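You operate a simulated robot arm through the tools that you are given. There is no shell and no other tool. Be economical: measure what you need, move in short steps, check, and stop when the job is done.

You are at the controls of a simulated two-armed robot. One attempt, no reset.

JOB
On the grey workbench top, fold the beige cloth in half, so that it is half as long.

It is judged by the outcome, as a careful person would: the job done as asked, and still so three seconds after it is handed in. It fails if anything else is knocked over, pushed out of place, dropped, spilled or broken. Flat cloth is picked up by pressing the open fingertips on it (5 to 10 N) and closing them slowly along it; thin cloth reads only 2 to 8 mm in the jaws.

ROBOT AND FRAMES
Two 7-joint arms with two-finger parallel grippers on one trunk, on a base that drives. Base frame: it is fixed to the floor where the robot stands at the start and does not move with it; the origin is under the middle of the robot, x ahead of it, y to its left, z up. Units: m, rad, N and s.
The left shoulder is at the start at [0.07, 0.134, 1.151], the right one opposite. Places, roughly: grey workbench top [0.7, -0.1, 0.9]. Payload 1.57 kg a hand.
The TCP of each hand is the grasp point between the finger pads, 0.03 m short of the fingertips. In the tool frame z runs along the fingers and y along their closing line. The gripper opens to 0.08 m. The fingers are 0.017 m wide and 0.012 m thick; the gripper's body (0.04 by 0.082 m) begins 0.08 m behind the TCP.
Orientation is that of the tool frame in the base frame, as a unit quaternion [x, y, z, w]. With the fingers straight down and closing along the base's y, the tool's x points along the base's -x, its y along +y and its z along -z.

CONTROLS
- The arms move only by the tool jog_arm. It takes "left_series", "right_series" or both (then of equal length, played together; a hand with none holds still); each is a list of rows, each a list of 6 numbers: the shift along the tool's x, y, z in units of 50 mm (1.0 is 50 mm), then the turn, a rotation vector about the tool's x, y, z in units of 8 degrees (1.0 is 8 degrees). In form: [[dx, dy, dz, ax, ay, az], ...]. A call has 1 to 8 rows; each row shifts and turns the commanded pose from where the row before left it, along the tool's axes as they then stand. "left_claw" and "right_claw" are, for a hand that has rows, the gripper command, from -1 (shut) to 1 (fully open), values between in proportion, set as the call begins (left out, the last holds). A call with a number of a shift or a turn outside -1 to 1 is refused whole. A row lasts 0.2 s, in which the tool goes at most 0.05 m and 0.15 rad; a call with a longer step from one row to the next is refused whole, and so is a gripper value outside its range. A pose out of reach is approached as far as the arm can. The call stops where the force on the tool passes 40 N (or 10 N more than at its start, if that is more) or the arm is blocked; 0.2 s more then pass. The fingers move at their own pace (about 0.153 m/s each) and stop on an object; they squeeze with about 33 N. The grip force told is the motor's: it shows also when the fingers shut on nothing. Time passes only in rows, and 0.2 s behind the last, so rows that do not move let the fingers close. It gives the time, the measured TCP pose, the force on the tool (base axes), the opening and the grip force at its end, in the units of the frame above (readings bear some noise), and new pictures: "views" is both (left out), scene, wrist or none (wrist: the cameras of the hands that moved).
- Cameras (640 x 400 px; columns grow to the right, rows downward): "scene" is now at [0.1359, -0.0157, 1.3759]; the picture's right is [-0.20, -0.98, 0.00], its down [-0.60, 0.12, -0.79] and it looks along [0.78, -0.16, -0.61] (base axes); focal length 250 px, centre (320, 200). "left" rides on the left gripper at [0.072, 0.007, -0.122] in its tool frame; the picture's right is [-0.09, 1.00, 0.00], its down [-0.84, -0.08, -0.54] and it looks along [-0.54, -0.05, 0.84] (tool axes); focal length 238 px, centre (320, 200). "right" rides on the right gripper at [0.072, -0.007, -0.122] in its tool frame; the picture's right is [0.09, 1.00, 0.00], its down [-0.84, 0.08, -0.54] and it looks along [-0.54, 0.05, 0.84] (tool axes); focal length 238 px, centre (320, 200). There is no depth. A picture from a camera that has moved, and an enlarged one, comes with that camera's place and axes in the base frame and with its lens.
- slide_trunk(by): slides the trunk up (or, below 0, down) by that many m; the arms and the scene camera ride with it, the base frame stays. It gives what a move gives, with no picture.
- base_move(legs): drives the robot by 1 to 6 legs, each [ahead, left, turn to the left] in m, m and rad, along the robot's own axes; the way and the turn of a leg run together, so that a leg with both is an arc; at most 1.5 m and 3.142 rad a leg. The arms and the cameras ride along, it lands a little off, and it stops where it bumps. It gives what a move gives, and a new picture of the scene camera.
- head_to(pan, tilt): turns the head with the scene camera to pan (to the left, within 1.501 rad either way) and tilt (down, from -0.506 to 1.204), counted from straight ahead of the robot. It gives what a move gives, and a new picture of the scene camera.
- inspect(camera, box): a new picture of the part [left, top, right, bottom] of that camera's present view, enlarged. It takes no simulated time.
- sign_off(): hands the job in; it is judged then, once.

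Go step by step. Nothing tells you exact positions but the pictures and the camera data: compare them with the known pose of the tool, close in by small moves and look again before you grip or let go. The budget is 120 turns and 170 pictures, counting those below and the enlarged ones. Unless the task says otherwise, let go and move clear before handing in, and close with one line.

The tools are called after "Call:" as name(argument=value, ...) on one line, values as JSON. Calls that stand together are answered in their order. jog_arm: Moves the arms, as the interface text tells. Its arguments: {"type":"object","properties":{"left_series":{"type":"array","items":{"type":"array","items":{"type":"number"}}},"left_claw":{"type":"number"},"right_series":{"type":"array","items":{"type":"array","items":{"type":"number"}}},"right_claw":{"type":"number"},"views":{"type":"string","enum":["both","scene","wrist","none"]}},"required":[]} The other tools are called the same way: slide_trunk (by) slides the trunk up or down; base_move (legs) drives the base; head_to (pan, tilt) turns the head that bears the scene camera; inspect (camera, box) takes an enlarged picture of a part of a camera's view; sign_off () hands the job in.

At the start:

```text
time: 0.0
left_position: [0.5068, 0.1851, 1.0511]
left_orientation: [0.0, 1.0, 0.0, 0.0]
left_force: [-0.2, -0.5, 0.4]
left_width: 0.0799
left_grip_force: 0.0
right_position: [0.4128, -0.1781, 1.189]
right_orientation: [0.0, 1.0, 0.0, 0.0]
right_force: [0.4, 0.5, 0.3]
right_width: 0.0799
right_grip_force: 0.0
trunk travel left (down, up): [-0.725, 0.215]
robot x, y, heading: [0.0027, -0.0, -0.003]
head pan, tilt: [-0.202, 0.654]
```

scene: 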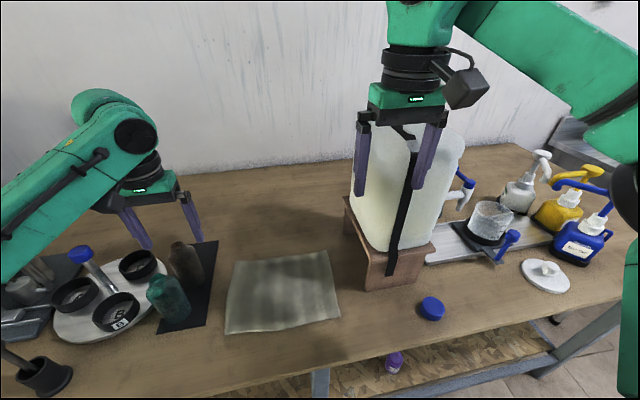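
right: 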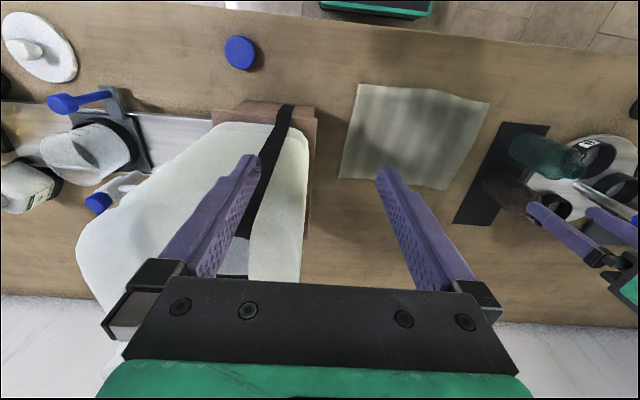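
left: 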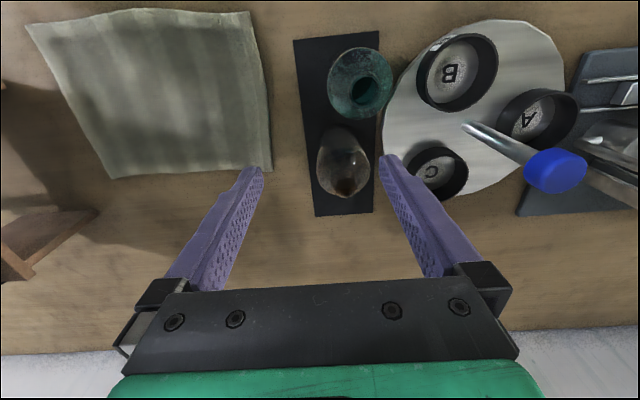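

The cloth measures about 0.235 m (y) by 0.18 m (x). It lies at z≈0.87, with corners near (0.565,-0.124), (0.386,-0.113), (0.575,0.114) and (0.398,0.119). I'll fold the right edge over onto the left, left hand on the far corner and right hand on the near corner. First I'll place the right hand, tilted back.

Call:
jog_arm(right_series=[[0.3, 0.89, 0, 0, 0, 0], [0.3, 0.89, 0, 0, 0, 0], [0, 0, 0, 0, -1, 0], [0, 0, 0, 0, -1, 0], [0, 0, 0, 0, -1, 0], [0, 0, 0, 0, 0, 0]], right_claw=0)

```text
time: 1.4
left_position: [0.507, 0.184, 1.0512]
left_orientation: [0.0, 1.0, 0.0, 0.0]
left_force: [-0.4, -0.1, -0.3]
left_width: 0.0797
left_grip_force: 0.1
right_position: [0.382, -0.0881, 1.1884]
right_orientation: [0.001, 0.978, 0.0, 0.209]
right_force: [-0.4, -0.6, -0.7]
right_width: 0.04
right_grip_force: 0.0
trunk travel left (down, up): [-0.725, 0.215]
robot x, y, heading: [0.0025, -0.0007, 0.001]
head pan, tilt: [-0.202, 0.654]
camera scene: at [0.136, -0.0163, 1.3759], right [-0.2, -0.98, 0.0], down [-0.6, 0.12, -0.79], along [0.78, -0.16, -0.61], focal length 250 px, centre (320, 200)
camera right: at [0.2684, -0.0951, 1.2709], right [-0.08, 1.0, -0.04], down [0.54, 0.08, 0.84], along [0.84, 0.05, -0.55], focal length 238 px, centre (320, 200)
```

scene: 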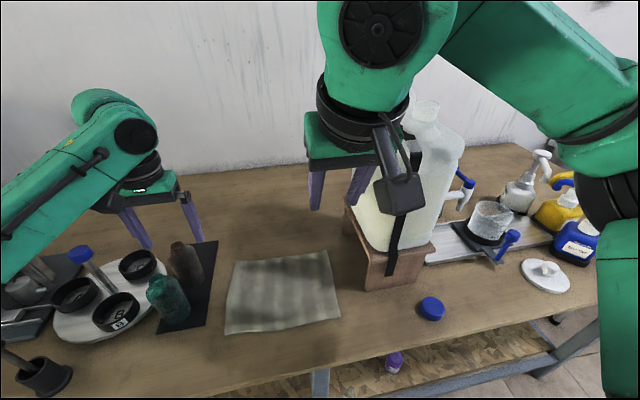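
right: 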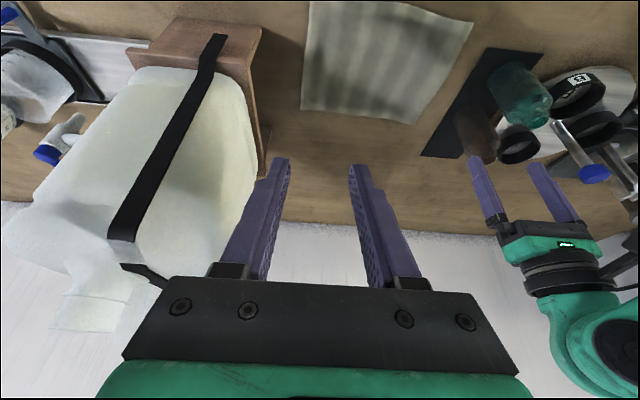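

Right hand is tilted and clear. Next I'll bring the left hand across toward the far-right corner, stopping part way to check clearance.

Call:
jog_arm(left_series=[[-0.127, -0.947, 0, 0, 0, 0], [-0.127, -0.947, 0, 0, 0, 0], [-0.127, -0.947, 0, 0, 0, 0], [-0.127, -0.947, 0, 0, 0, 0]], left_claw=0, views="scene")

```text
time: 2.4
left_position: [0.5315, -0.0088, 1.0528]
left_orientation: [0.0, 1.0, 0.0, -0.001]
left_force: [0.3, -0.7, -0.6]
left_width: 0.0399
left_grip_force: 0.1
right_position: [0.3829, -0.0909, 1.1874]
right_orientation: [-0.001, 0.978, 0.002, 0.208]
right_force: [-0.2, -0.6, -0.1]
right_width: 0.0402
right_grip_force: 0.0
trunk travel left (down, up): [-0.725, 0.215]
robot x, y, heading: [0.0023, -0.0011, 0.002]
head pan, tilt: [-0.202, 0.654]
camera scene: at [0.136, -0.0193, 1.3758], right [-0.2, -0.98, 0.0], down [-0.6, 0.12, -0.79], along [0.78, -0.16, -0.61], focal length 250 px, centre (320, 200)
```

scene: 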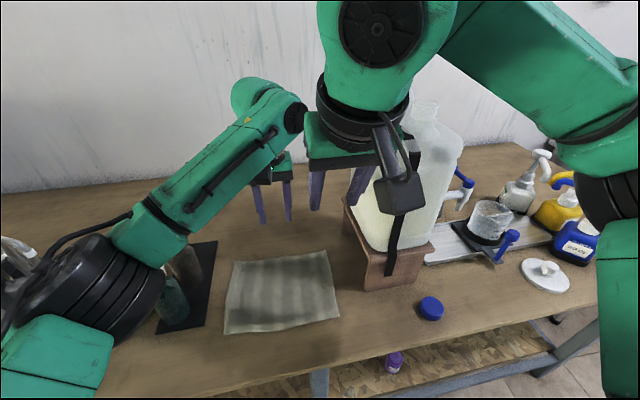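

The left forearm runs low over the bottles. I'll raise the trunk first so the elbows stay high when the hands come down.

Call:
slide_trunk(by=0.13)

Call:
jog_arm(left_series=[[-0.13, -0.9, 0.4, 0, 0, 0], [-0.13, -0.9, 0.4, 0, 0, 0], [0, 0, 0.9, 0, 0, 0], [0, 0, 0.9, 0, 0, 0]], right_series=[[0, 0, 0, 0, 0, 0], [-0.1, 0, 0.9, 0, 0, 0], [0.4, 0, 0.9, 0, 0, 0], [0.4, 0, 0.9, 0, 0, 0]])

```text
time: 4.0
left_position: [0.5313, -0.0059, 1.1824]
left_orientation: [0.0, 1.0, 0.0, 0.0]
left_force: [0.3, -0.4, 0.0]
left_width: 0.04
left_grip_force: 0.0
right_position: [0.383, -0.0895, 1.3184]
right_orientation: [0.0, 0.978, 0.0, 0.208]
right_force: [0.4, -0.1, 0.3]
right_width: 0.0402
right_grip_force: 0.0
trunk travel left (down, up): [-0.855, 0.085]
robot x, y, heading: [0.0019, -0.0016, -0.004]
head pan, tilt: [-0.202, 0.654]
```

```text
time: 5.0
left_position: [0.5427, -0.0681, 1.0648]
left_orientation: [0.0, 1.0, 0.001, 0.0]
left_force: [0.1, 0.2, -0.1]
left_width: 0.0399
left_grip_force: 0.1
left hand out of reach, approached as far as the arm can: row 2
right_position: [0.4063, -0.0893, 1.1816]
right_orientation: [0.0, 0.978, 0.0, 0.208]
right_force: [-0.8, 0.6, 0.5]
right_width: 0.0399
right_grip_force: 0.0
trunk travel left (down, up): [-0.855, 0.085]
robot x, y, heading: [0.0014, 0.0004, 0.002]
head pan, tilt: [-0.202, 0.654]
camera scene: at [0.1368, -0.0174, 1.5059], right [-0.2, -0.98, 0.0], down [-0.6, 0.12, -0.79], along [0.78, -0.16, -0.61], focal length 250 px, centre (320, 200)
camera right: at [0.2923, -0.0949, 1.2637], right [-0.08, 1.0, -0.04], down [0.54, 0.08, 0.84], along [0.83, 0.05, -0.55], focal length 238 px, centre (320, 200)
camera left: at [0.4708, -0.0618, 1.1869], right [0.09, 1.0, 0.0], down [0.84, -0.08, 0.54], along [0.54, -0.05, -0.84], focal length 238 px, centre (320, 200)
```

scene: 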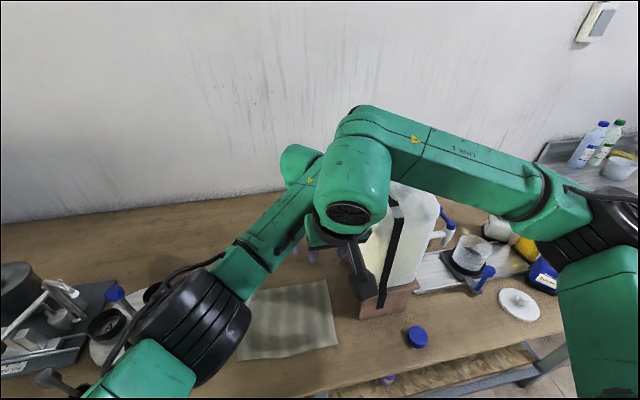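
right: 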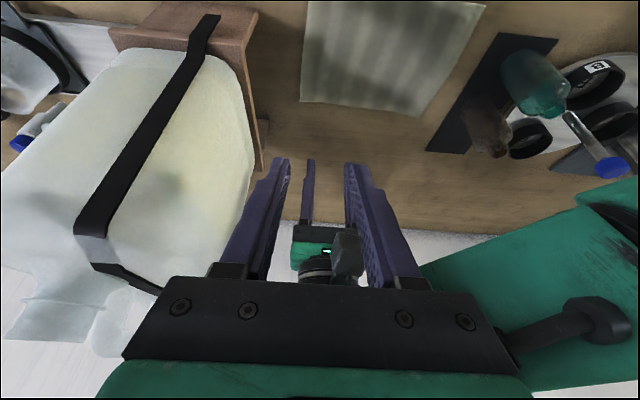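
left: 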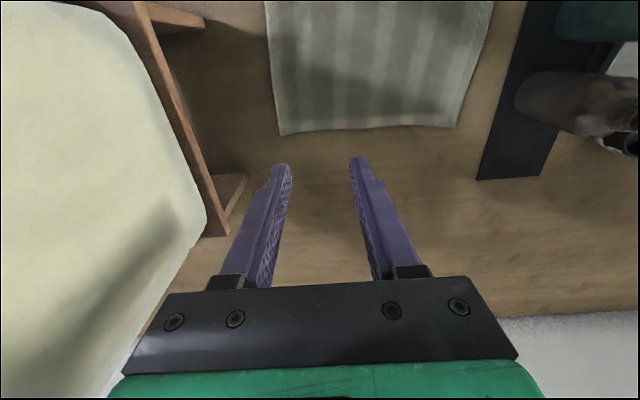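

The left hand stalled at y=-0.068 because it was high; reach improves lower down. I'll lower both hands to just above the cloth.

Call:
jog_arm(left_series=[[0, 0, 0.45, 0, 0, 0], [0, 0, 0.45, 0, 0, 0], [0, -0.16, 0.45, 0, 0, 0], [0, -0.16, 0.45, 0, 0, 0], [0, -0.16, 0.45, 0, 0, 0], [0, -0.16, 0.45, 0, 0, 0]], right_series=[[0.38, 0, 0.743, 0, 0, 0], [0.38, 0, 0.743, 0, 0, 0], [0.38, 0, 0.743, 0, 0, 0], [0.38, 0, 0.743, 0, 0, 0], [0.38, 0, 0.743, 0, 0, 0], [0.38, 0, 0.743, 0, 0, 0]])

```text
time: 6.4
left_position: [0.5356, -0.0834, 0.9935]
left_orientation: [0.009, 1.0, -0.001, 0.001]
left_force: [0.3, 0.1, -0.4]
left_width: 0.0398
left_grip_force: 0.0
left hand out of reach, approached as far as the arm can: row 3, 4, 5, 6
right_position: [0.3907, -0.0913, 0.9278]
right_orientation: [0.0, 0.978, 0.0, 0.207]
right_force: [-0.1, 0.1, -1.1]
right_width: 0.0401
right_grip_force: 0.1
trunk travel left (down, up): [-0.855, 0.085]
robot x, y, heading: [0.0013, 0.0023, 0.001]
head pan, tilt: [-0.202, 0.654]
camera scene: at [0.1361, -0.0162, 1.5059], right [-0.2, -0.98, 0.0], down [-0.6, 0.12, -0.79], along [0.78, -0.16, -0.61], focal length 250 px, centre (320, 200)
camera right: at [0.2768, -0.098, 1.0115], right [-0.08, 1.0, -0.04], down [0.54, 0.08, 0.84], along [0.83, 0.05, -0.55], focal length 238 px, centre (320, 200)
camera left: at [0.4641, -0.0754, 1.1174], right [0.11, 0.99, 0.0], down [0.84, -0.09, 0.54], along [0.54, -0.06, -0.84], focal length 238 px, centre (320, 200)
```

scene: 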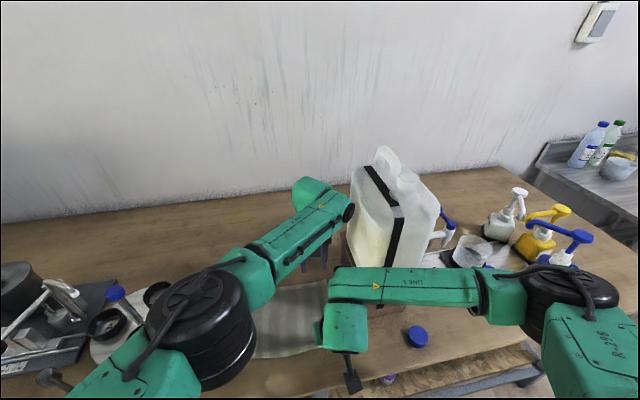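
right: 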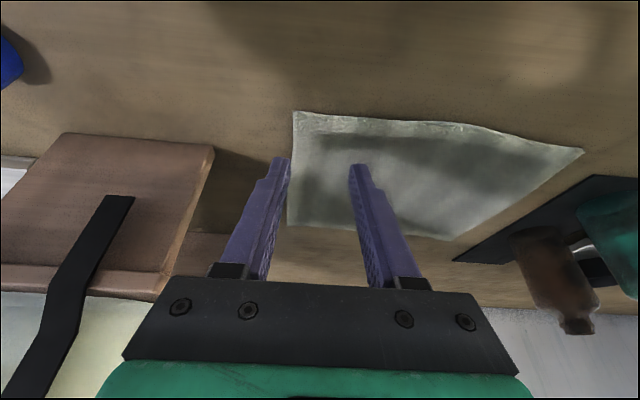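
left: 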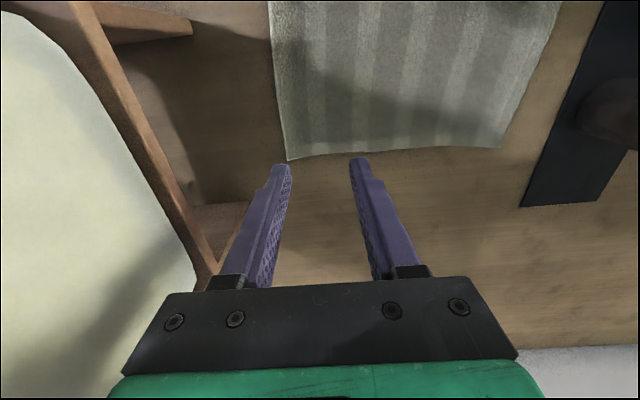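

The left arm is at the limit of its reach with the trunk this high. I'll raise the right hand a little, lower the trunk 0.07 and try again.

Call:
jog_arm(right_series=[[-0.3, 0, -0.64, 0, 0, 0], [-0.3, 0, -0.64, 0, 0, 0]], views="none")

Call:
slide_trunk(by=-0.07)

Call:
jog_arm(left_series=[[-0.1, -0.2, 0, 0, 0, 0], [-0.1, -0.2, 0, 0, 0, 0], [0, 0, 0, 0, 0, 0]])

```text
time: 7.0
left_position: [0.5355, -0.0833, 0.9955]
left_orientation: [0.008, 1.0, -0.001, 0.0]
left_force: [-0.1, 0.2, 0.2]
left_width: 0.04
left_grip_force: 0.0
right_position: [0.3922, -0.0914, 1.0007]
right_orientation: [0.0, 0.978, 0.0, 0.208]
right_force: [0.0, 0.1, 0.4]
right_width: 0.04
right_grip_force: 0.1
trunk travel left (down, up): [-0.855, 0.085]
robot x, y, heading: [0.0023, 0.0013, -0.005]
head pan, tilt: [-0.202, 0.654]
```

```text
time: 8.1
left_position: [0.5347, -0.0822, 0.9254]
left_orientation: [0.007, 1.0, -0.002, 0.0]
left_force: [-0.3, -1.1, 0.4]
left_width: 0.0401
left_grip_force: 0.1
right_position: [0.3923, -0.0903, 0.93]
right_orientation: [0.0, 0.978, 0.0, 0.208]
right_force: [0.1, -0.4, -0.4]
right_width: 0.04
right_grip_force: 0.0
trunk travel left (down, up): [-0.785, 0.155]
robot x, y, heading: [-0.0003, -0.0023, 0.001]
head pan, tilt: [-0.202, 0.654]
```

```text
time: 8.9
left_position: [0.5357, -0.0836, 0.9255]
left_orientation: [0.008, 1.0, -0.001, 0.0]
left_force: [-0.3, -0.3, 0.1]
left_width: 0.0402
left_grip_force: 0.1
left hand out of reach, approached as far as the arm can: row 1, 2
right_position: [0.3925, -0.0892, 0.9311]
right_orientation: [0.0, 0.978, 0.0, 0.208]
right_force: [-0.1, -0.7, 0.6]
right_width: 0.04
right_grip_force: 0.1
trunk travel left (down, up): [-0.785, 0.155]
robot x, y, heading: [-0.0005, 0.0018, -0.004]
head pan, tilt: [-0.202, 0.654]
camera scene: at [0.1359, -0.0158, 1.4359], right [-0.2, -0.98, 0.0], down [-0.6, 0.12, -0.79], along [0.78, -0.16, -0.61], focal length 250 px, centre (320, 200)
camera left: at [0.4638, -0.0752, 1.0474], right [0.11, 0.99, 0.0], down [0.84, -0.09, 0.54], along [0.54, -0.06, -0.84], focal length 238 px, centre (320, 200)
```

scene: 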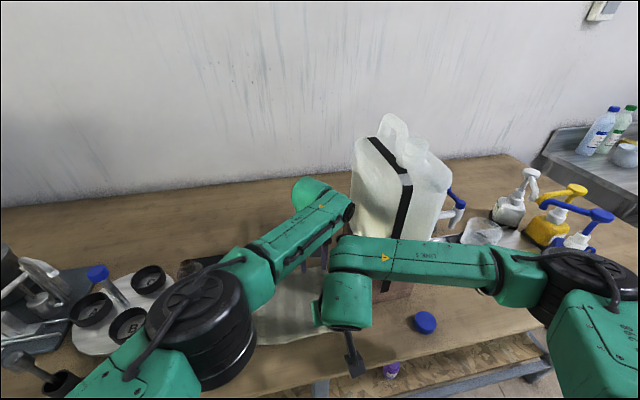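
left: 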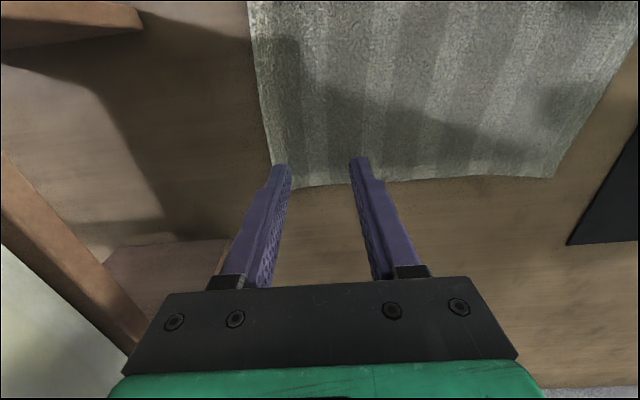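

Same stopping point, so this looks like a wrist limit rather than reach. I'll yaw the left tool clockwise to follow the forearm and try again.

Call:
jog_arm(left_series=[[0, 0, 0, 0, 0, 1], [0, 0, 0, 0, 0, 1], [0, 0, 0, 0, 0, 1], [-0.1, -0.15, 0, 0, 0, 0], [-0.1, -0.15, 0, 0, 0, 0], [0, 0, 0, 0, 0, 0]], views="wrist")

```text
time: 10.3
left_position: [0.5351, -0.083, 0.9254]
left_orientation: [0.216, 0.976, -0.002, 0.001]
left_force: [-0.1, 0.0, 0.3]
left_width: 0.0401
left_grip_force: 0.1
left hand out of reach, approached as far as the arm can: row 4, 5
right_position: [0.3922, -0.0892, 0.9298]
right_orientation: [0.0, 0.978, 0.0, 0.208]
right_force: [0.2, 0.4, 0.1]
right_width: 0.0401
right_grip_force: 0.0
trunk travel left (down, up): [-0.785, 0.155]
robot x, y, heading: [-0.0014, -0.0025, -0.002]
head pan, tilt: [-0.202, 0.654]
camera left: at [0.4725, -0.0471, 1.0475], right [0.5, 0.86, 0.0], down [0.73, -0.42, 0.54], along [0.47, -0.28, -0.84], focal length 238 px, centre (320, 200)
```

left: 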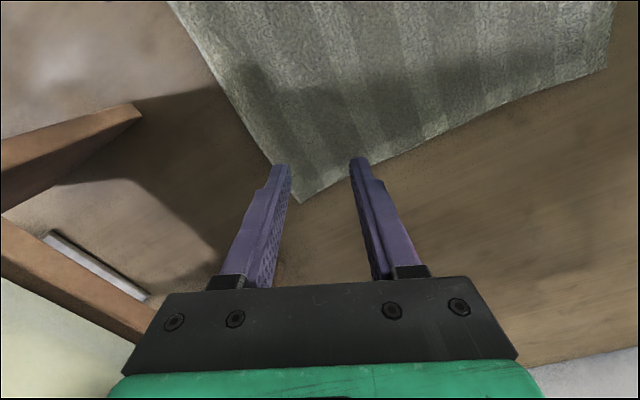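

The corner shows clearly at about (0.564,-0.126), but this hand truly needs more reach. I'll drive the base a little ahead and to the right, with the hands clear of the cloth.

Call:
base_move(legs=[[0.04, -0.03, 0]])

Call:
inspect(camera="left", box=[160, 0, 640, 300])

Call:
inspect(camera="right", box=[160, 0, 640, 300])

```text
time: 11.2
left_position: [0.5727, -0.1102, 0.9267]
left_orientation: [0.216, 0.976, -0.002, 0.003]
left_force: [0.8, -0.4, 1.1]
left_width: 0.0399
left_grip_force: 0.0
right_position: [0.4312, -0.1174, 0.9317]
right_orientation: [-0.001, 0.978, -0.001, 0.21]
right_force: [0.0, 0.1, 1.1]
right_width: 0.0401
right_grip_force: 0.0
trunk travel left (down, up): [-0.785, 0.155]
robot x, y, heading: [0.0408, -0.0261, -0.005]
head pan, tilt: [-0.202, 0.654]
camera scene: at [0.1714, -0.0421, 1.4365], right [-0.2, -0.98, 0.0], down [-0.59, 0.12, -0.8], along [0.78, -0.16, -0.61], focal length 250 px, centre (320, 200)
```

scene: 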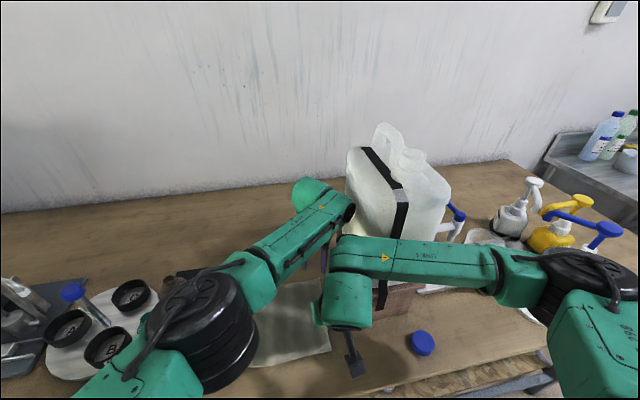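

```text
1.33 times, centred on (400, 150) of left
camera zoom: at [0.5095, -0.0741, 1.0494], right [0.5, 0.86, 0.0], down [0.72, -0.42, 0.55], along [0.47, -0.28, -0.84], focal length 318 px, centre (213, 267)
```

zoom: 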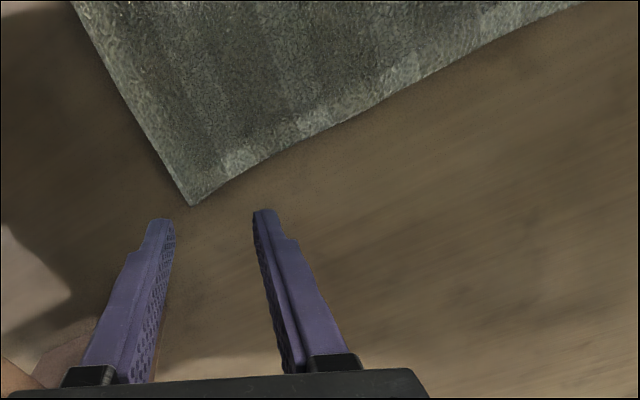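

```text
1.33 times, centred on (400, 150) of right
camera zoom: at [0.3149, -0.1233, 1.0142], right [-0.09, 1.0, -0.04], down [0.54, 0.08, 0.84], along [0.84, 0.05, -0.55], focal length 318 px, centre (213, 267)
```

zoom: 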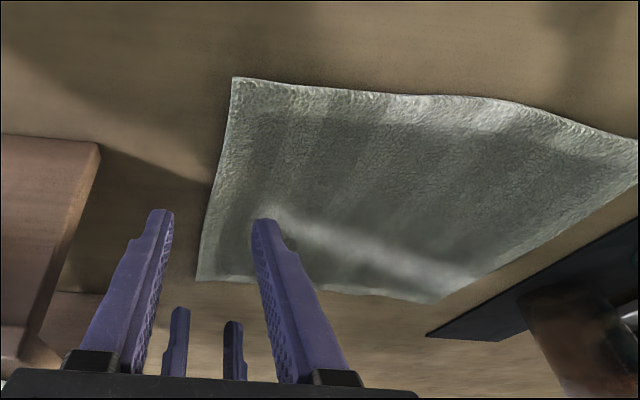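

The far corner is at (0.566,-0.123) and the near corner at (0.385,-0.114). I'll place both hands just inside the corners and come down close to the cloth.

Call:
jog_arm(left_series=[[0.285, 0, 0, 0, 0, 0], [0.285, 0, 0, 0, 0, 0], [0, 0, 0.15, 0, 0, 0], [0, 0, 0.15, 0, 0, 0]], right_series=[[0.375, 0.275, -0.168, 0, 0, 0], [0.375, 0.275, -0.168, 0, 0, 0], [0.074, 0, 0.165, 0, 0, 0], [0.074, 0, 0.165, 0, 0, 0]], views="wrist")

```text
time: 12.2
left_position: [0.5497, -0.0994, 0.9103]
left_orientation: [0.214, 0.977, -0.002, 0.001]
left_force: [0.2, 0.4, 0.6]
left_width: 0.0399
left_grip_force: 0.0
right_position: [0.3899, -0.0911, 0.9117]
right_orientation: [-0.001, 0.978, 0.0, 0.208]
right_force: [0.4, 0.8, 0.5]
right_width: 0.0401
right_grip_force: 0.1
trunk travel left (down, up): [-0.785, 0.155]
robot x, y, heading: [0.0429, -0.0296, -0.001]
head pan, tilt: [-0.202, 0.654]
camera right: at [0.2758, -0.0964, 0.9957], right [-0.09, 1.0, -0.04], down [0.54, 0.08, 0.84], along [0.83, 0.05, -0.55], focal length 238 px, centre (320, 200)
camera left: at [0.4873, -0.0634, 1.0326], right [0.5, 0.86, 0.0], down [0.73, -0.42, 0.54], along [0.47, -0.28, -0.84], focal length 238 px, centre (320, 200)
```

right: 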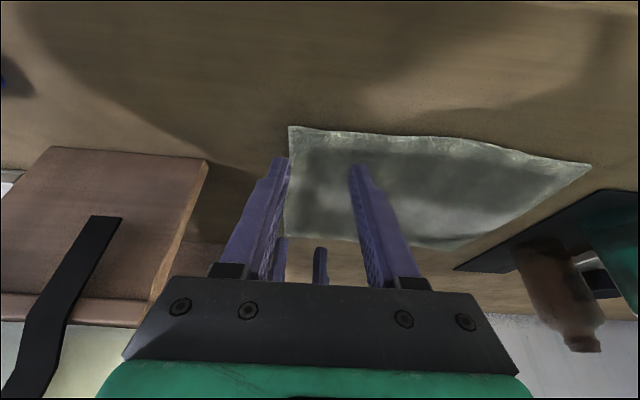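
left: 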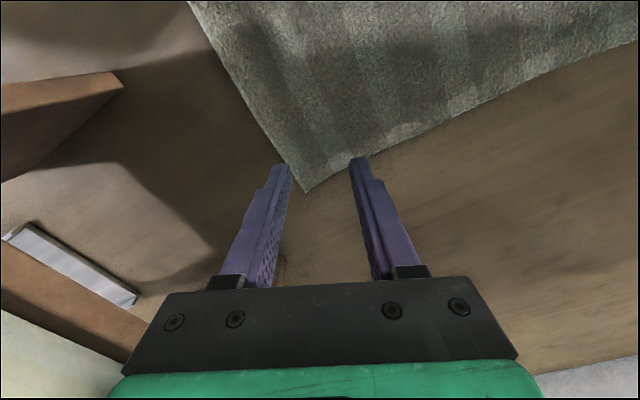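

Both hands need a slight nudge inward so all the fingertips land on cloth. Then I'll go down slowly and read the force.

Call:
jog_arm(left_series=[[0.2, 0.06, 0, 0, 0, 0], [0, 0, 0.08, 0, 0, 0], [0, 0, 0.08, 0, 0, 0], [0, 0, 0, 0, 0, 0]], right_series=[[0, 0.16, 0, 0, 0, 0], [0.04, 0, 0.1, 0, 0, 0], [0.04, 0, 0.1, 0, 0, 0], [0, 0, 0, 0, 0, 0]], views="wrist")

```text
time: 13.2
left_position: [0.5419, -0.0921, 0.9033]
left_orientation: [0.215, 0.977, -0.002, 0.001]
left_force: [0.3, 0.9, 0.6]
left_width: 0.04
left_grip_force: 0.1
right_position: [0.3914, -0.083, 0.9005]
right_orientation: [-0.001, 0.978, -0.001, 0.208]
right_force: [-0.2, 0.4, -0.6]
right_width: 0.0399
right_grip_force: 0.1
trunk travel left (down, up): [-0.785, 0.155]
robot x, y, heading: [0.0406, -0.0282, -0.001]
head pan, tilt: [-0.202, 0.654]
camera right: at [0.277, -0.0894, 0.9838], right [-0.09, 1.0, -0.04], down [0.54, 0.08, 0.84], along [0.83, 0.05, -0.55], focal length 238 px, centre (320, 200)
camera left: at [0.4795, -0.0569, 1.0251], right [0.5, 0.86, 0.0], down [0.73, -0.42, 0.54], along [0.47, -0.28, -0.84], focal length 238 px, centre (320, 200)
```

right: 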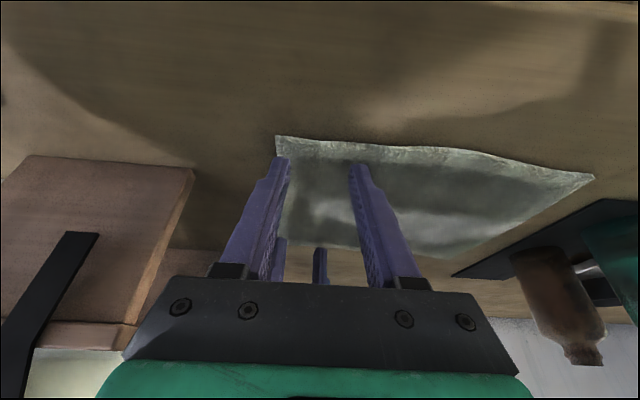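
left: 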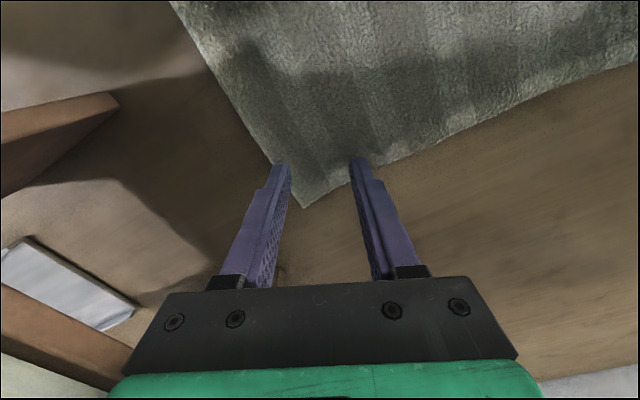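

No contact yet, with the tips at about z=0.873. I'll keep going down in small steps.

Call:
jog_arm(left_series=[[0, 0, 0.06, 0, 0, 0], [0, 0, 0.06, 0, 0, 0], [0, 0, 0, 0, 0, 0]], right_series=[[0.025, 0, 0.055, 0, 0, 0], [0.025, 0, 0.055, 0, 0, 0], [0, 0, 0, 0, 0, 0]], views="none")

```text
time: 14.0
left_position: [0.5411, -0.0938, 0.8969]
left_orientation: [0.216, 0.976, -0.002, 0.0]
left_force: [1.1, 0.2, -0.2]
left_width: 0.0399
left_grip_force: 0.1
right_position: [0.3912, -0.0834, 0.8961]
right_orientation: [-0.001, 0.978, 0.001, 0.207]
right_force: [0.4, 0.5, 1.1]
right_width: 0.0401
right_grip_force: 0.1
trunk travel left (down, up): [-0.785, 0.155]
robot x, y, heading: [0.0412, -0.0275, 0.001]
head pan, tilt: [-0.202, 0.654]
```

Call:
jog_arm(left_series=[[0, 0, 0.05, 0, 0, 0], [0, 0, 0.05, 0, 0, 0], [0, 0, 0, 0, 0, 0]], right_series=[[0.022, 0, 0.05, 0, 0, 0], [0.022, 0, 0.05, 0, 0, 0], [0, 0, 0, 0, 0, 0]], views="wrist")

```text
time: 14.8
left_position: [0.5387, -0.0931, 0.8933]
left_orientation: [0.216, 0.976, -0.002, 0.003]
left_force: [2.1, 0.3, 4.4]
left_width: 0.0399
left_grip_force: 0.1
right_position: [0.3902, -0.0841, 0.8925]
right_orientation: [0.0, 0.977, 0.001, 0.213]
right_force: [3.9, -3.4, 34.2]
right_width: 0.0402
right_grip_force: 0.1
trunk travel left (down, up): [-0.785, 0.155]
robot x, y, heading: [0.0375, -0.0267, -0.0]
head pan, tilt: [-0.202, 0.654]
camera right: at [0.2757, -0.0901, 0.9745], right [-0.08, 1.0, -0.04], down [0.54, 0.08, 0.84], along [0.84, 0.05, -0.54], focal length 238 px, centre (320, 200)
camera left: at [0.4759, -0.0575, 1.0158], right [0.5, 0.86, 0.0], down [0.72, -0.42, 0.55], along [0.47, -0.28, -0.84], focal length 238 px, centre (320, 200)
```

right: 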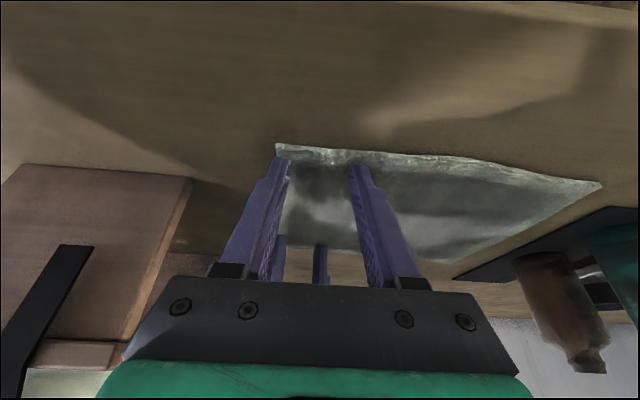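
left: 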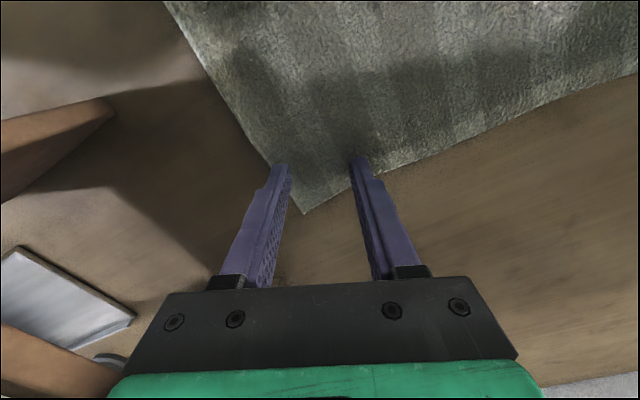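

The cloth surface is at about 0.864. The right hand is pressing too hard and the left a bit lightly, so I'll correct both before closing slowly.

Call:
jog_arm(left_series=[[0, 0, 0.015, 0, 0, 0], [0, 0, 0, 0, 0, 0]], right_series=[[-0.018, 0, -0.04, 0, 0, 0], [0, 0, 0, 0, 0, 0]], views="none")

```text
time: 15.4
left_position: [0.5398, -0.0946, 0.8929]
left_orientation: [0.215, 0.977, -0.001, 0.002]
left_force: [0.1, 0.4, 15.1]
left_width: 0.0399
left_grip_force: 0.0
right_position: [0.3882, -0.0829, 0.8919]
right_orientation: [0.0, 0.978, 0.0, 0.21]
right_force: [7.4, -1.8, 21.8]
right_width: 0.0399
right_grip_force: 0.0
trunk travel left (down, up): [-0.785, 0.155]
robot x, y, heading: [0.0392, -0.027, -0.002]
head pan, tilt: [-0.202, 0.654]
```

Call:
jog_arm(left_series=[[0, 0, -0.01, 0, 0, 0], [0, 0, 0, 0, 0, 0]], right_series=[[-0.01, 0, -0.024, 0, 0, 0], [0, 0, 0, 0, 0, 0]], views="none")

```text
time: 16.0
left_position: [0.5379, -0.0943, 0.8933]
left_orientation: [0.216, 0.976, -0.002, 0.003]
left_force: [-1.0, -2.3, 17.7]
left_width: 0.0398
left_grip_force: 0.0
right_position: [0.3881, -0.0828, 0.8934]
right_orientation: [-0.001, 0.978, 0.001, 0.208]
right_force: [2.2, 2.7, 7.7]
right_width: 0.04
right_grip_force: 0.0
trunk travel left (down, up): [-0.785, 0.155]
robot x, y, heading: [0.041, -0.0268, 0.002]
head pan, tilt: [-0.202, 0.654]
```

The right hand is in range. I'll ease the left and begin closing both in small steps.

Call:
jog_arm(left_series=[[0, 0, -0.015, 0, 0, 0], [0, 0, 0, 0, 0, 0]], right_series=[[0, 0, 0, 0, 0, 0], [0, 0, 0, 0, 0, 0]], left_claw=-0.15, right_claw=-0.15, views="none")

Call:
jog_arm(left_series=[[0, 0, 0, 0, 0, 0], [0, 0, 0, 0, 0, 0]], right_series=[[0, 0, 0, 0, 0, 0], [0, 0, 0, 0, 0, 0]], left_claw=-0.3, right_claw=-0.3, views="wrist")

```text
time: 16.6
left_position: [0.5392, -0.0936, 0.8943]
left_orientation: [0.216, 0.976, -0.002, 0.002]
left_force: [-0.1, 0.2, 15.2]
left_width: 0.0329
left_grip_force: 0.1
right_position: [0.3896, -0.0829, 0.8946]
right_orientation: [0.0, 0.978, -0.001, 0.209]
right_force: [-0.5, -0.7, 5.6]
right_width: 0.0331
right_grip_force: 0.0
trunk travel left (down, up): [-0.785, 0.155]
robot x, y, heading: [0.0425, -0.032, -0.001]
head pan, tilt: [-0.202, 0.654]
```

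```text
time: 17.2
left_position: [0.539, -0.0932, 0.8925]
left_orientation: [0.216, 0.976, -0.002, 0.002]
left_force: [-2.1, 1.7, 14.1]
left_width: 0.0259
left_grip_force: 0.0
right_position: [0.3891, -0.083, 0.8943]
right_orientation: [-0.001, 0.978, 0.0, 0.209]
right_force: [1.9, -0.6, 3.5]
right_width: 0.0275
right_grip_force: 0.0
trunk travel left (down, up): [-0.785, 0.155]
robot x, y, heading: [0.0372, -0.0281, -0.001]
head pan, tilt: [-0.202, 0.654]
camera right: at [0.2747, -0.0893, 0.9765], right [-0.09, 1.0, -0.04], down [0.54, 0.08, 0.84], along [0.84, 0.05, -0.55], focal length 238 px, centre (320, 200)
camera left: at [0.4764, -0.0569, 1.0152], right [0.5, 0.86, 0.0], down [0.73, -0.42, 0.55], along [0.47, -0.28, -0.84], focal length 238 px, centre (320, 200)
```

right: 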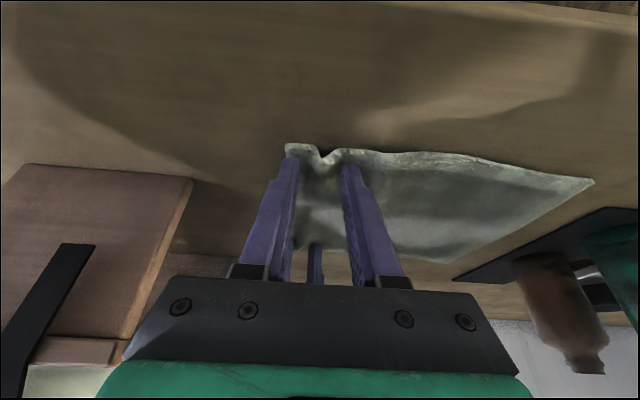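
left: 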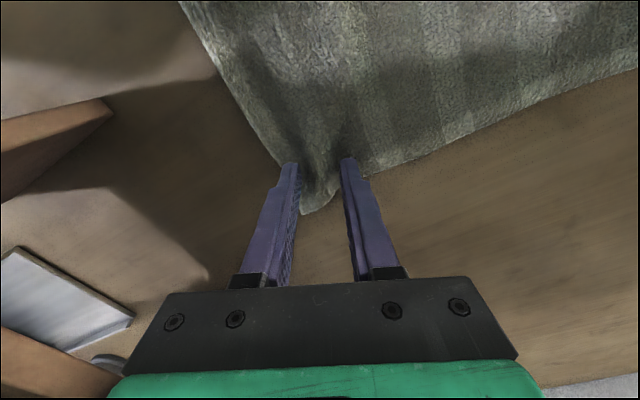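

Both ridges are forming nicely between the fingers. I'll continue closing.

Call:
jog_arm(left_series=[[0, 0, 0, 0, 0, 0], [0, 0, 0, 0, 0, 0]], right_series=[[0.008, 0, 0.018, 0, 0, 0], [0, 0, 0, 0, 0, 0]], left_claw=-0.5, right_claw=-0.5, views="none")

Call:
jog_arm(left_series=[[0, 0, 0, 0, 0, 0], [0, 0, 0, 0, 0, 0]], right_series=[[0, 0, 0, 0, 0, 0], [0, 0, 0, 0, 0, 0]], left_claw=-0.7, right_claw=-0.7, views="none")

Call:
jog_arm(left_series=[[0, 0, 0, 0, 0, 0], [0, 0, 0, 0, 0, 0], [0, 0, 0, 0, 0, 0]], right_series=[[0, 0, 0, 0, 0, 0], [0, 0, 0, 0, 0, 0], [0, 0, 0, 0, 0, 0]], left_claw=-1, right_claw=-1, views="wrist")

```text
time: 17.8
left_position: [0.5389, -0.0938, 0.8936]
left_orientation: [0.216, 0.976, -0.001, 0.001]
left_force: [-0.7, 0.7, 12.3]
left_width: 0.018
left_grip_force: 0.1
right_position: [0.3906, -0.0816, 0.8931]
right_orientation: [-0.001, 0.978, 0.001, 0.21]
right_force: [-0.6, -1.2, 7.5]
right_width: 0.019
right_grip_force: 0.0
trunk travel left (down, up): [-0.785, 0.155]
robot x, y, heading: [0.0391, -0.029, -0.002]
head pan, tilt: [-0.202, 0.654]
```

```text
time: 18.4
left_position: [0.5394, -0.093, 0.8927]
left_orientation: [0.216, 0.976, -0.001, 0.002]
left_force: [-2.1, -0.4, 12.2]
left_width: 0.0105
left_grip_force: 0.0
right_position: [0.3902, -0.0831, 0.893]
right_orientation: [-0.001, 0.978, 0.001, 0.209]
right_force: [1.5, -0.2, 8.1]
right_width: 0.0118
right_grip_force: 0.1
trunk travel left (down, up): [-0.785, 0.155]
robot x, y, heading: [0.041, -0.0294, 0.001]
head pan, tilt: [-0.202, 0.654]
```

```text
time: 19.2
left_position: [0.5391, -0.094, 0.8933]
left_orientation: [0.216, 0.976, -0.001, 0.003]
left_force: [-0.6, -1.2, 10.2]
left_width: 0.0045
left_grip_force: 25.1
right_position: [0.3905, -0.0825, 0.894]
right_orientation: [0.0, 0.978, 0.0, 0.21]
right_force: [1.0, 0.9, 11.7]
right_width: 0.0055
right_grip_force: 25.7
trunk travel left (down, up): [-0.785, 0.155]
robot x, y, heading: [0.0393, -0.0282, 0.004]
head pan, tilt: [-0.202, 0.654]
camera right: at [0.2751, -0.089, 0.9758], right [-0.09, 1.0, -0.04], down [0.54, 0.08, 0.84], along [0.84, 0.05, -0.55], focal length 238 px, centre (320, 200)
camera left: at [0.4765, -0.057, 1.0153], right [0.5, 0.86, 0.0], down [0.72, -0.42, 0.55], along [0.47, -0.28, -0.84], focal length 238 px, centre (320, 200)
```

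right: 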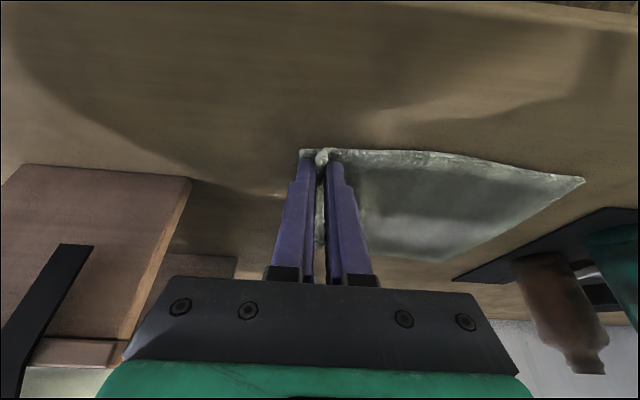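
left: 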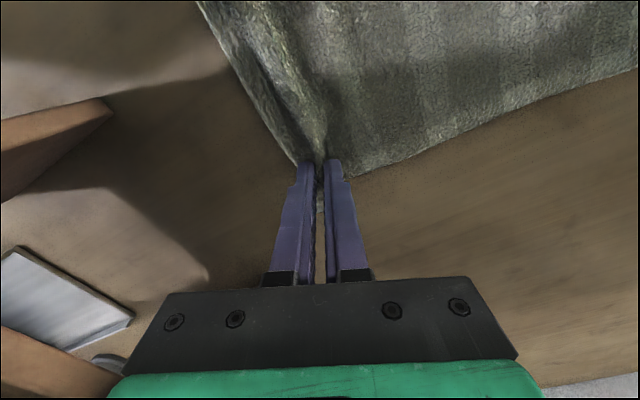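

Both corners are gripped (4.5 and 5.5 mm in the jaws). Now I'll lift both hands together over the first half of the arc and look.

Call:
jog_arm(left_series=[[0.059, 0.127, -0.7, 0, 0, 0], [0.168, 0.363, -0.5, 0, 0, 0], [0.252, 0.544, -0.36, 0, 0, 0], [0.252, 0.544, -0.08, 0, 0, 0]], right_series=[[-0.286, 0.14, -0.64, 0, 0, 0], [-0.205, 0.4, -0.457, 0, 0, 0], [-0.147, 0.6, -0.329, 0, 0, 0], [-0.033, 0.6, -0.073, 0, 0, 0]])

```text
time: 20.2
left_position: [0.5413, -0.0036, 0.9717]
left_orientation: [0.216, 0.976, -0.002, 0.0]
left_force: [0.4, 0.3, 0.3]
left_width: 0.0045
left_grip_force: 25.2
right_position: [0.3933, 0.0064, 0.9743]
right_orientation: [-0.001, 0.978, -0.001, 0.208]
right_force: [0.7, 1.3, -0.1]
right_width: 0.0049
right_grip_force: 25.1
trunk travel left (down, up): [-0.785, 0.155]
robot x, y, heading: [0.0371, -0.03, -0.007]
head pan, tilt: [-0.202, 0.654]
camera scene: at [0.1767, -0.0409, 1.4359], right [-0.2, -0.98, 0.0], down [-0.6, 0.12, -0.79], along [0.78, -0.16, -0.61], focal length 250 px, centre (320, 200)
camera right: at [0.2783, 0.0008, 1.0568], right [-0.09, 1.0, -0.04], down [0.54, 0.08, 0.83], along [0.83, 0.05, -0.55], focal length 238 px, centre (320, 200)
camera left: at [0.4791, 0.0319, 1.0938], right [0.5, 0.86, -0.01], down [0.73, -0.42, 0.54], along [0.47, -0.28, -0.84], focal length 238 px, centre (320, 200)
```

scene: 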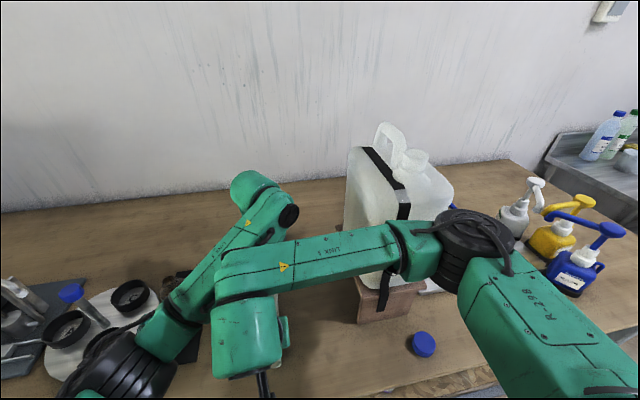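
right: 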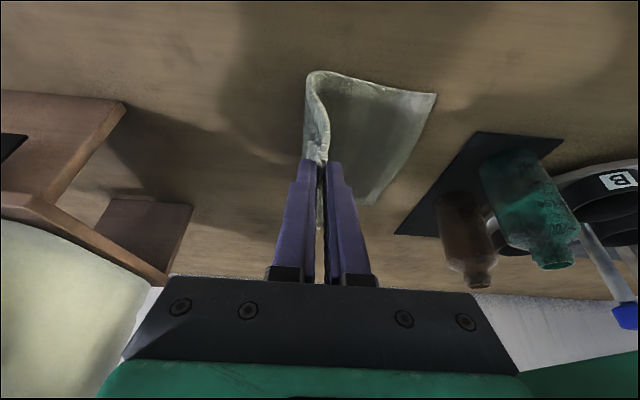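
left: 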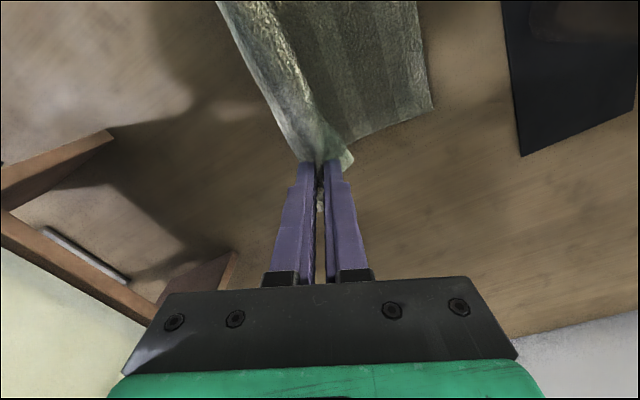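

The fold goes over cleanly. The bottom layer's left edge is now at about y=0.10. I'll finish the arc so the pinches come down just short of that edge, keeping the fold line in place.

Call:
jog_arm(left_series=[[0.252, 0.544, 0.04, 0, 0, 0], [0.168, 0.363, 0.4, 0, 0, 0], [0.084, 0.181, 0.6, 0, 0, 0], [0.025, 0.054, 0.3, 0, 0, 0], [0, 0, 0, 0, 0, 0]], right_series=[[0.016, 0.6, 0.037, 0, 0, 0], [0.164, 0.4, 0.365, 0, 0, 0], [0.245, 0.2, 0.548, 0, 0, 0], [0.123, 0.06, 0.274, 0, 0, 0], [0, 0, 0, 0, 0, 0]])

```text
time: 21.4
left_position: [0.5418, 0.0556, 0.9059]
left_orientation: [0.216, 0.976, -0.001, 0.0]
left_force: [-0.6, -0.3, -0.9]
left_width: 0.0044
left_grip_force: 25.1
right_position: [0.391, 0.066, 0.9077]
right_orientation: [-0.001, 0.978, 0.002, 0.208]
right_force: [0.5, 0.2, -0.7]
right_width: 0.0045
right_grip_force: 25.1
trunk travel left (down, up): [-0.785, 0.155]
robot x, y, heading: [0.0354, -0.0288, 0.004]
head pan, tilt: [-0.202, 0.654]
camera scene: at [0.176, -0.0455, 1.4359], right [-0.2, -0.98, 0.0], down [-0.6, 0.12, -0.79], along [0.78, -0.16, -0.61], focal length 250 px, centre (320, 200)
camera right: at [0.277, 0.059, 0.9905], right [-0.09, 1.0, -0.04], down [0.54, 0.08, 0.84], along [0.83, 0.05, -0.55], focal length 238 px, centre (320, 200)
camera left: at [0.4789, 0.0912, 1.03], right [0.5, 0.86, 0.0], down [0.73, -0.42, 0.54], along [0.47, -0.27, -0.84], focal length 238 px, centre (320, 200)
```

scene: 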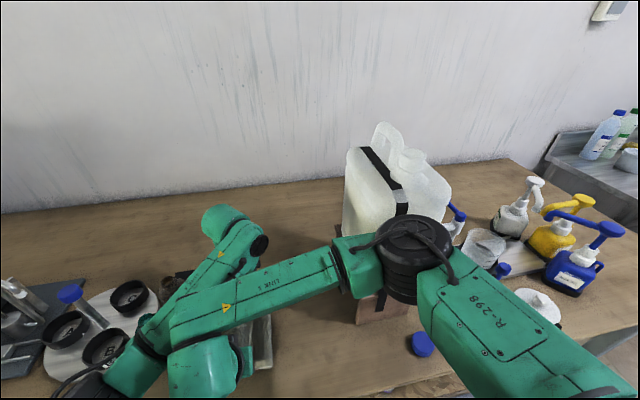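
right: 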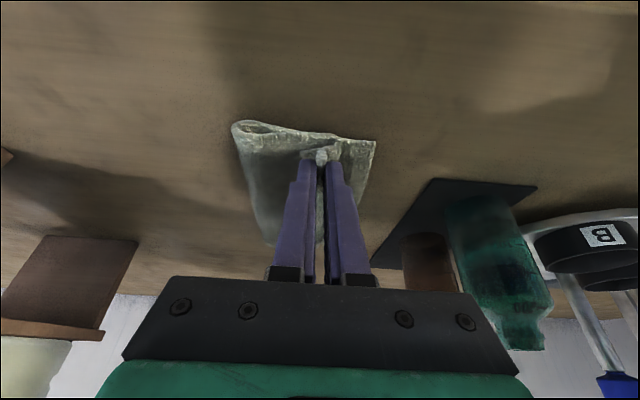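
left: 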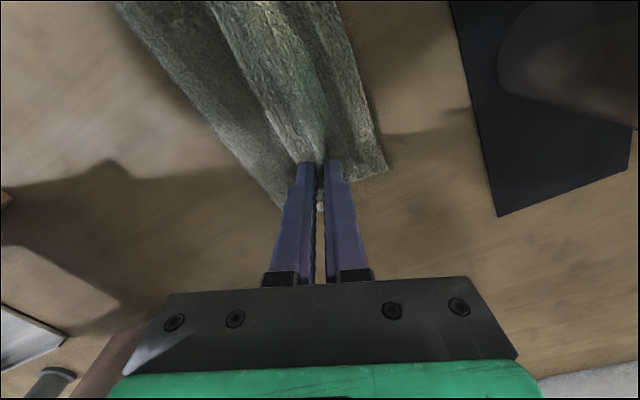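

The layout is good: once pressed flat, the fold line should settle near y≈-0.015, half way. I'll lower a few millimetres, open gently and lift the left hand first to see the result.

Call:
jog_arm(left_series=[[0, 0, 0.08, 0, 0, 0], [0, 0, 0, 0, 0, 0]], right_series=[[0.05, 0, 0.11, 0, 0, 0], [0, 0, 0, 0, 0, 0]], views="none")

Call:
jog_arm(left_series=[[0, 0, 0, 0, 0, 0], [0, 0, 0, 0, 0, 0]], right_series=[[0, 0, 0, 0, 0, 0], [0, 0, 0, 0, 0, 0]], left_claw=-0.3, right_claw=-0.3, views="wrist")

```text
time: 22.0
left_position: [0.5415, 0.0551, 0.9038]
left_orientation: [0.216, 0.976, -0.001, 0.001]
left_force: [-0.8, 0.0, 1.4]
left_width: 0.0043
left_grip_force: 25.1
right_position: [0.392, 0.0669, 0.9017]
right_orientation: [-0.001, 0.978, 0.0, 0.207]
right_force: [1.4, 0.2, 1.0]
right_width: 0.0047
right_grip_force: 24.7
trunk travel left (down, up): [-0.785, 0.155]
robot x, y, heading: [0.0418, -0.031, -0.001]
head pan, tilt: [-0.202, 0.654]
```

```text
time: 22.6
left_position: [0.5403, 0.0556, 0.9033]
left_orientation: [0.215, 0.977, -0.001, 0.001]
left_force: [0.5, -0.2, 1.7]
left_width: 0.0275
left_grip_force: 0.0
right_position: [0.3914, 0.0656, 0.9011]
right_orientation: [-0.001, 0.978, 0.0, 0.208]
right_force: [0.2, -0.2, 1.2]
right_width: 0.0277
right_grip_force: 0.1
trunk travel left (down, up): [-0.785, 0.155]
robot x, y, heading: [0.0434, -0.0288, 0.002]
head pan, tilt: [-0.202, 0.654]
camera right: at [0.2769, 0.0595, 0.9843], right [-0.09, 1.0, -0.04], down [0.54, 0.08, 0.84], along [0.83, 0.05, -0.55], focal length 238 px, centre (320, 200)
camera left: at [0.479, 0.0913, 1.0257], right [0.5, 0.86, 0.0], down [0.73, -0.42, 0.54], along [0.47, -0.27, -0.84], focal length 238 px, centre (320, 200)
```

right: 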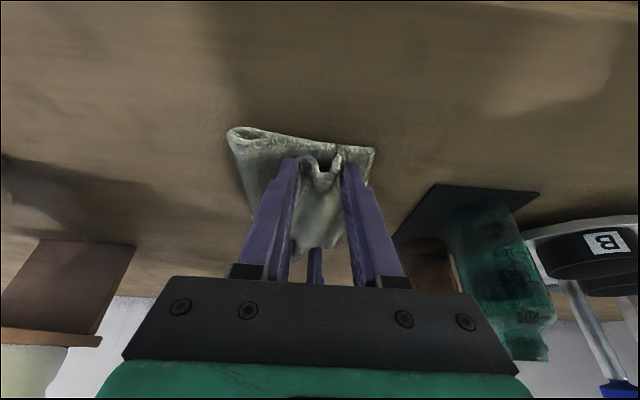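
left: 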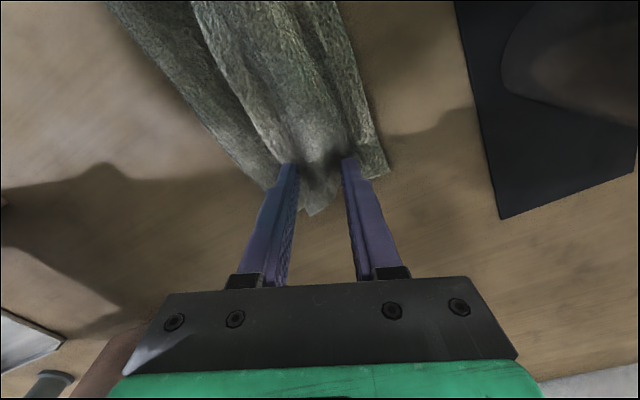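

The cloth is released. I'll lift both hands straight up and look.

Call:
jog_arm(left_series=[[0, 0, -0.3, 0, 0, 0], [0, 0, -0.6, 0, 0, 0], [0, 0, -0.8, 0, 0, 0]], right_series=[[-0.12, 0, -0.27, 0, 0, 0], [-0.25, 0, -0.55, 0, 0, 0], [-0.33, 0, -0.73, 0, 0, 0]], views="wrist")

```text
time: 23.4
left_position: [0.5411, 0.054, 0.9873]
left_orientation: [0.216, 0.976, -0.002, 0.001]
left_force: [-0.8, -0.1, 0.5]
left_width: 0.028
left_grip_force: 0.0
right_position: [0.3904, 0.0678, 0.9855]
right_orientation: [0.0, 0.978, -0.001, 0.209]
right_force: [0.4, -0.2, -0.5]
right_width: 0.0282
right_grip_force: 0.0
trunk travel left (down, up): [-0.785, 0.155]
robot x, y, heading: [0.041, -0.0338, -0.001]
head pan, tilt: [-0.202, 0.654]
camera right: at [0.2759, 0.0608, 1.068], right [-0.09, 1.0, -0.04], down [0.54, 0.08, 0.84], along [0.83, 0.05, -0.55], focal length 238 px, centre (320, 200)
camera left: at [0.4788, 0.0913, 1.1093], right [0.5, 0.86, 0.0], down [0.73, -0.42, 0.54], along [0.47, -0.28, -0.84], focal length 238 px, centre (320, 200)
```

right: 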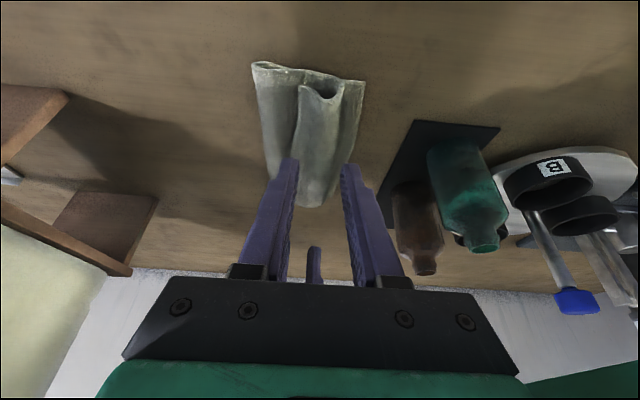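
left: 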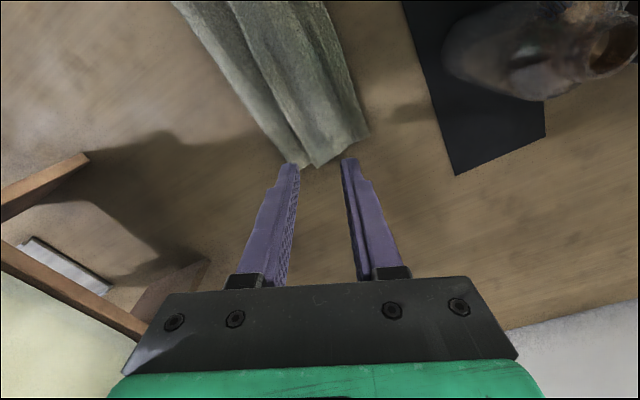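

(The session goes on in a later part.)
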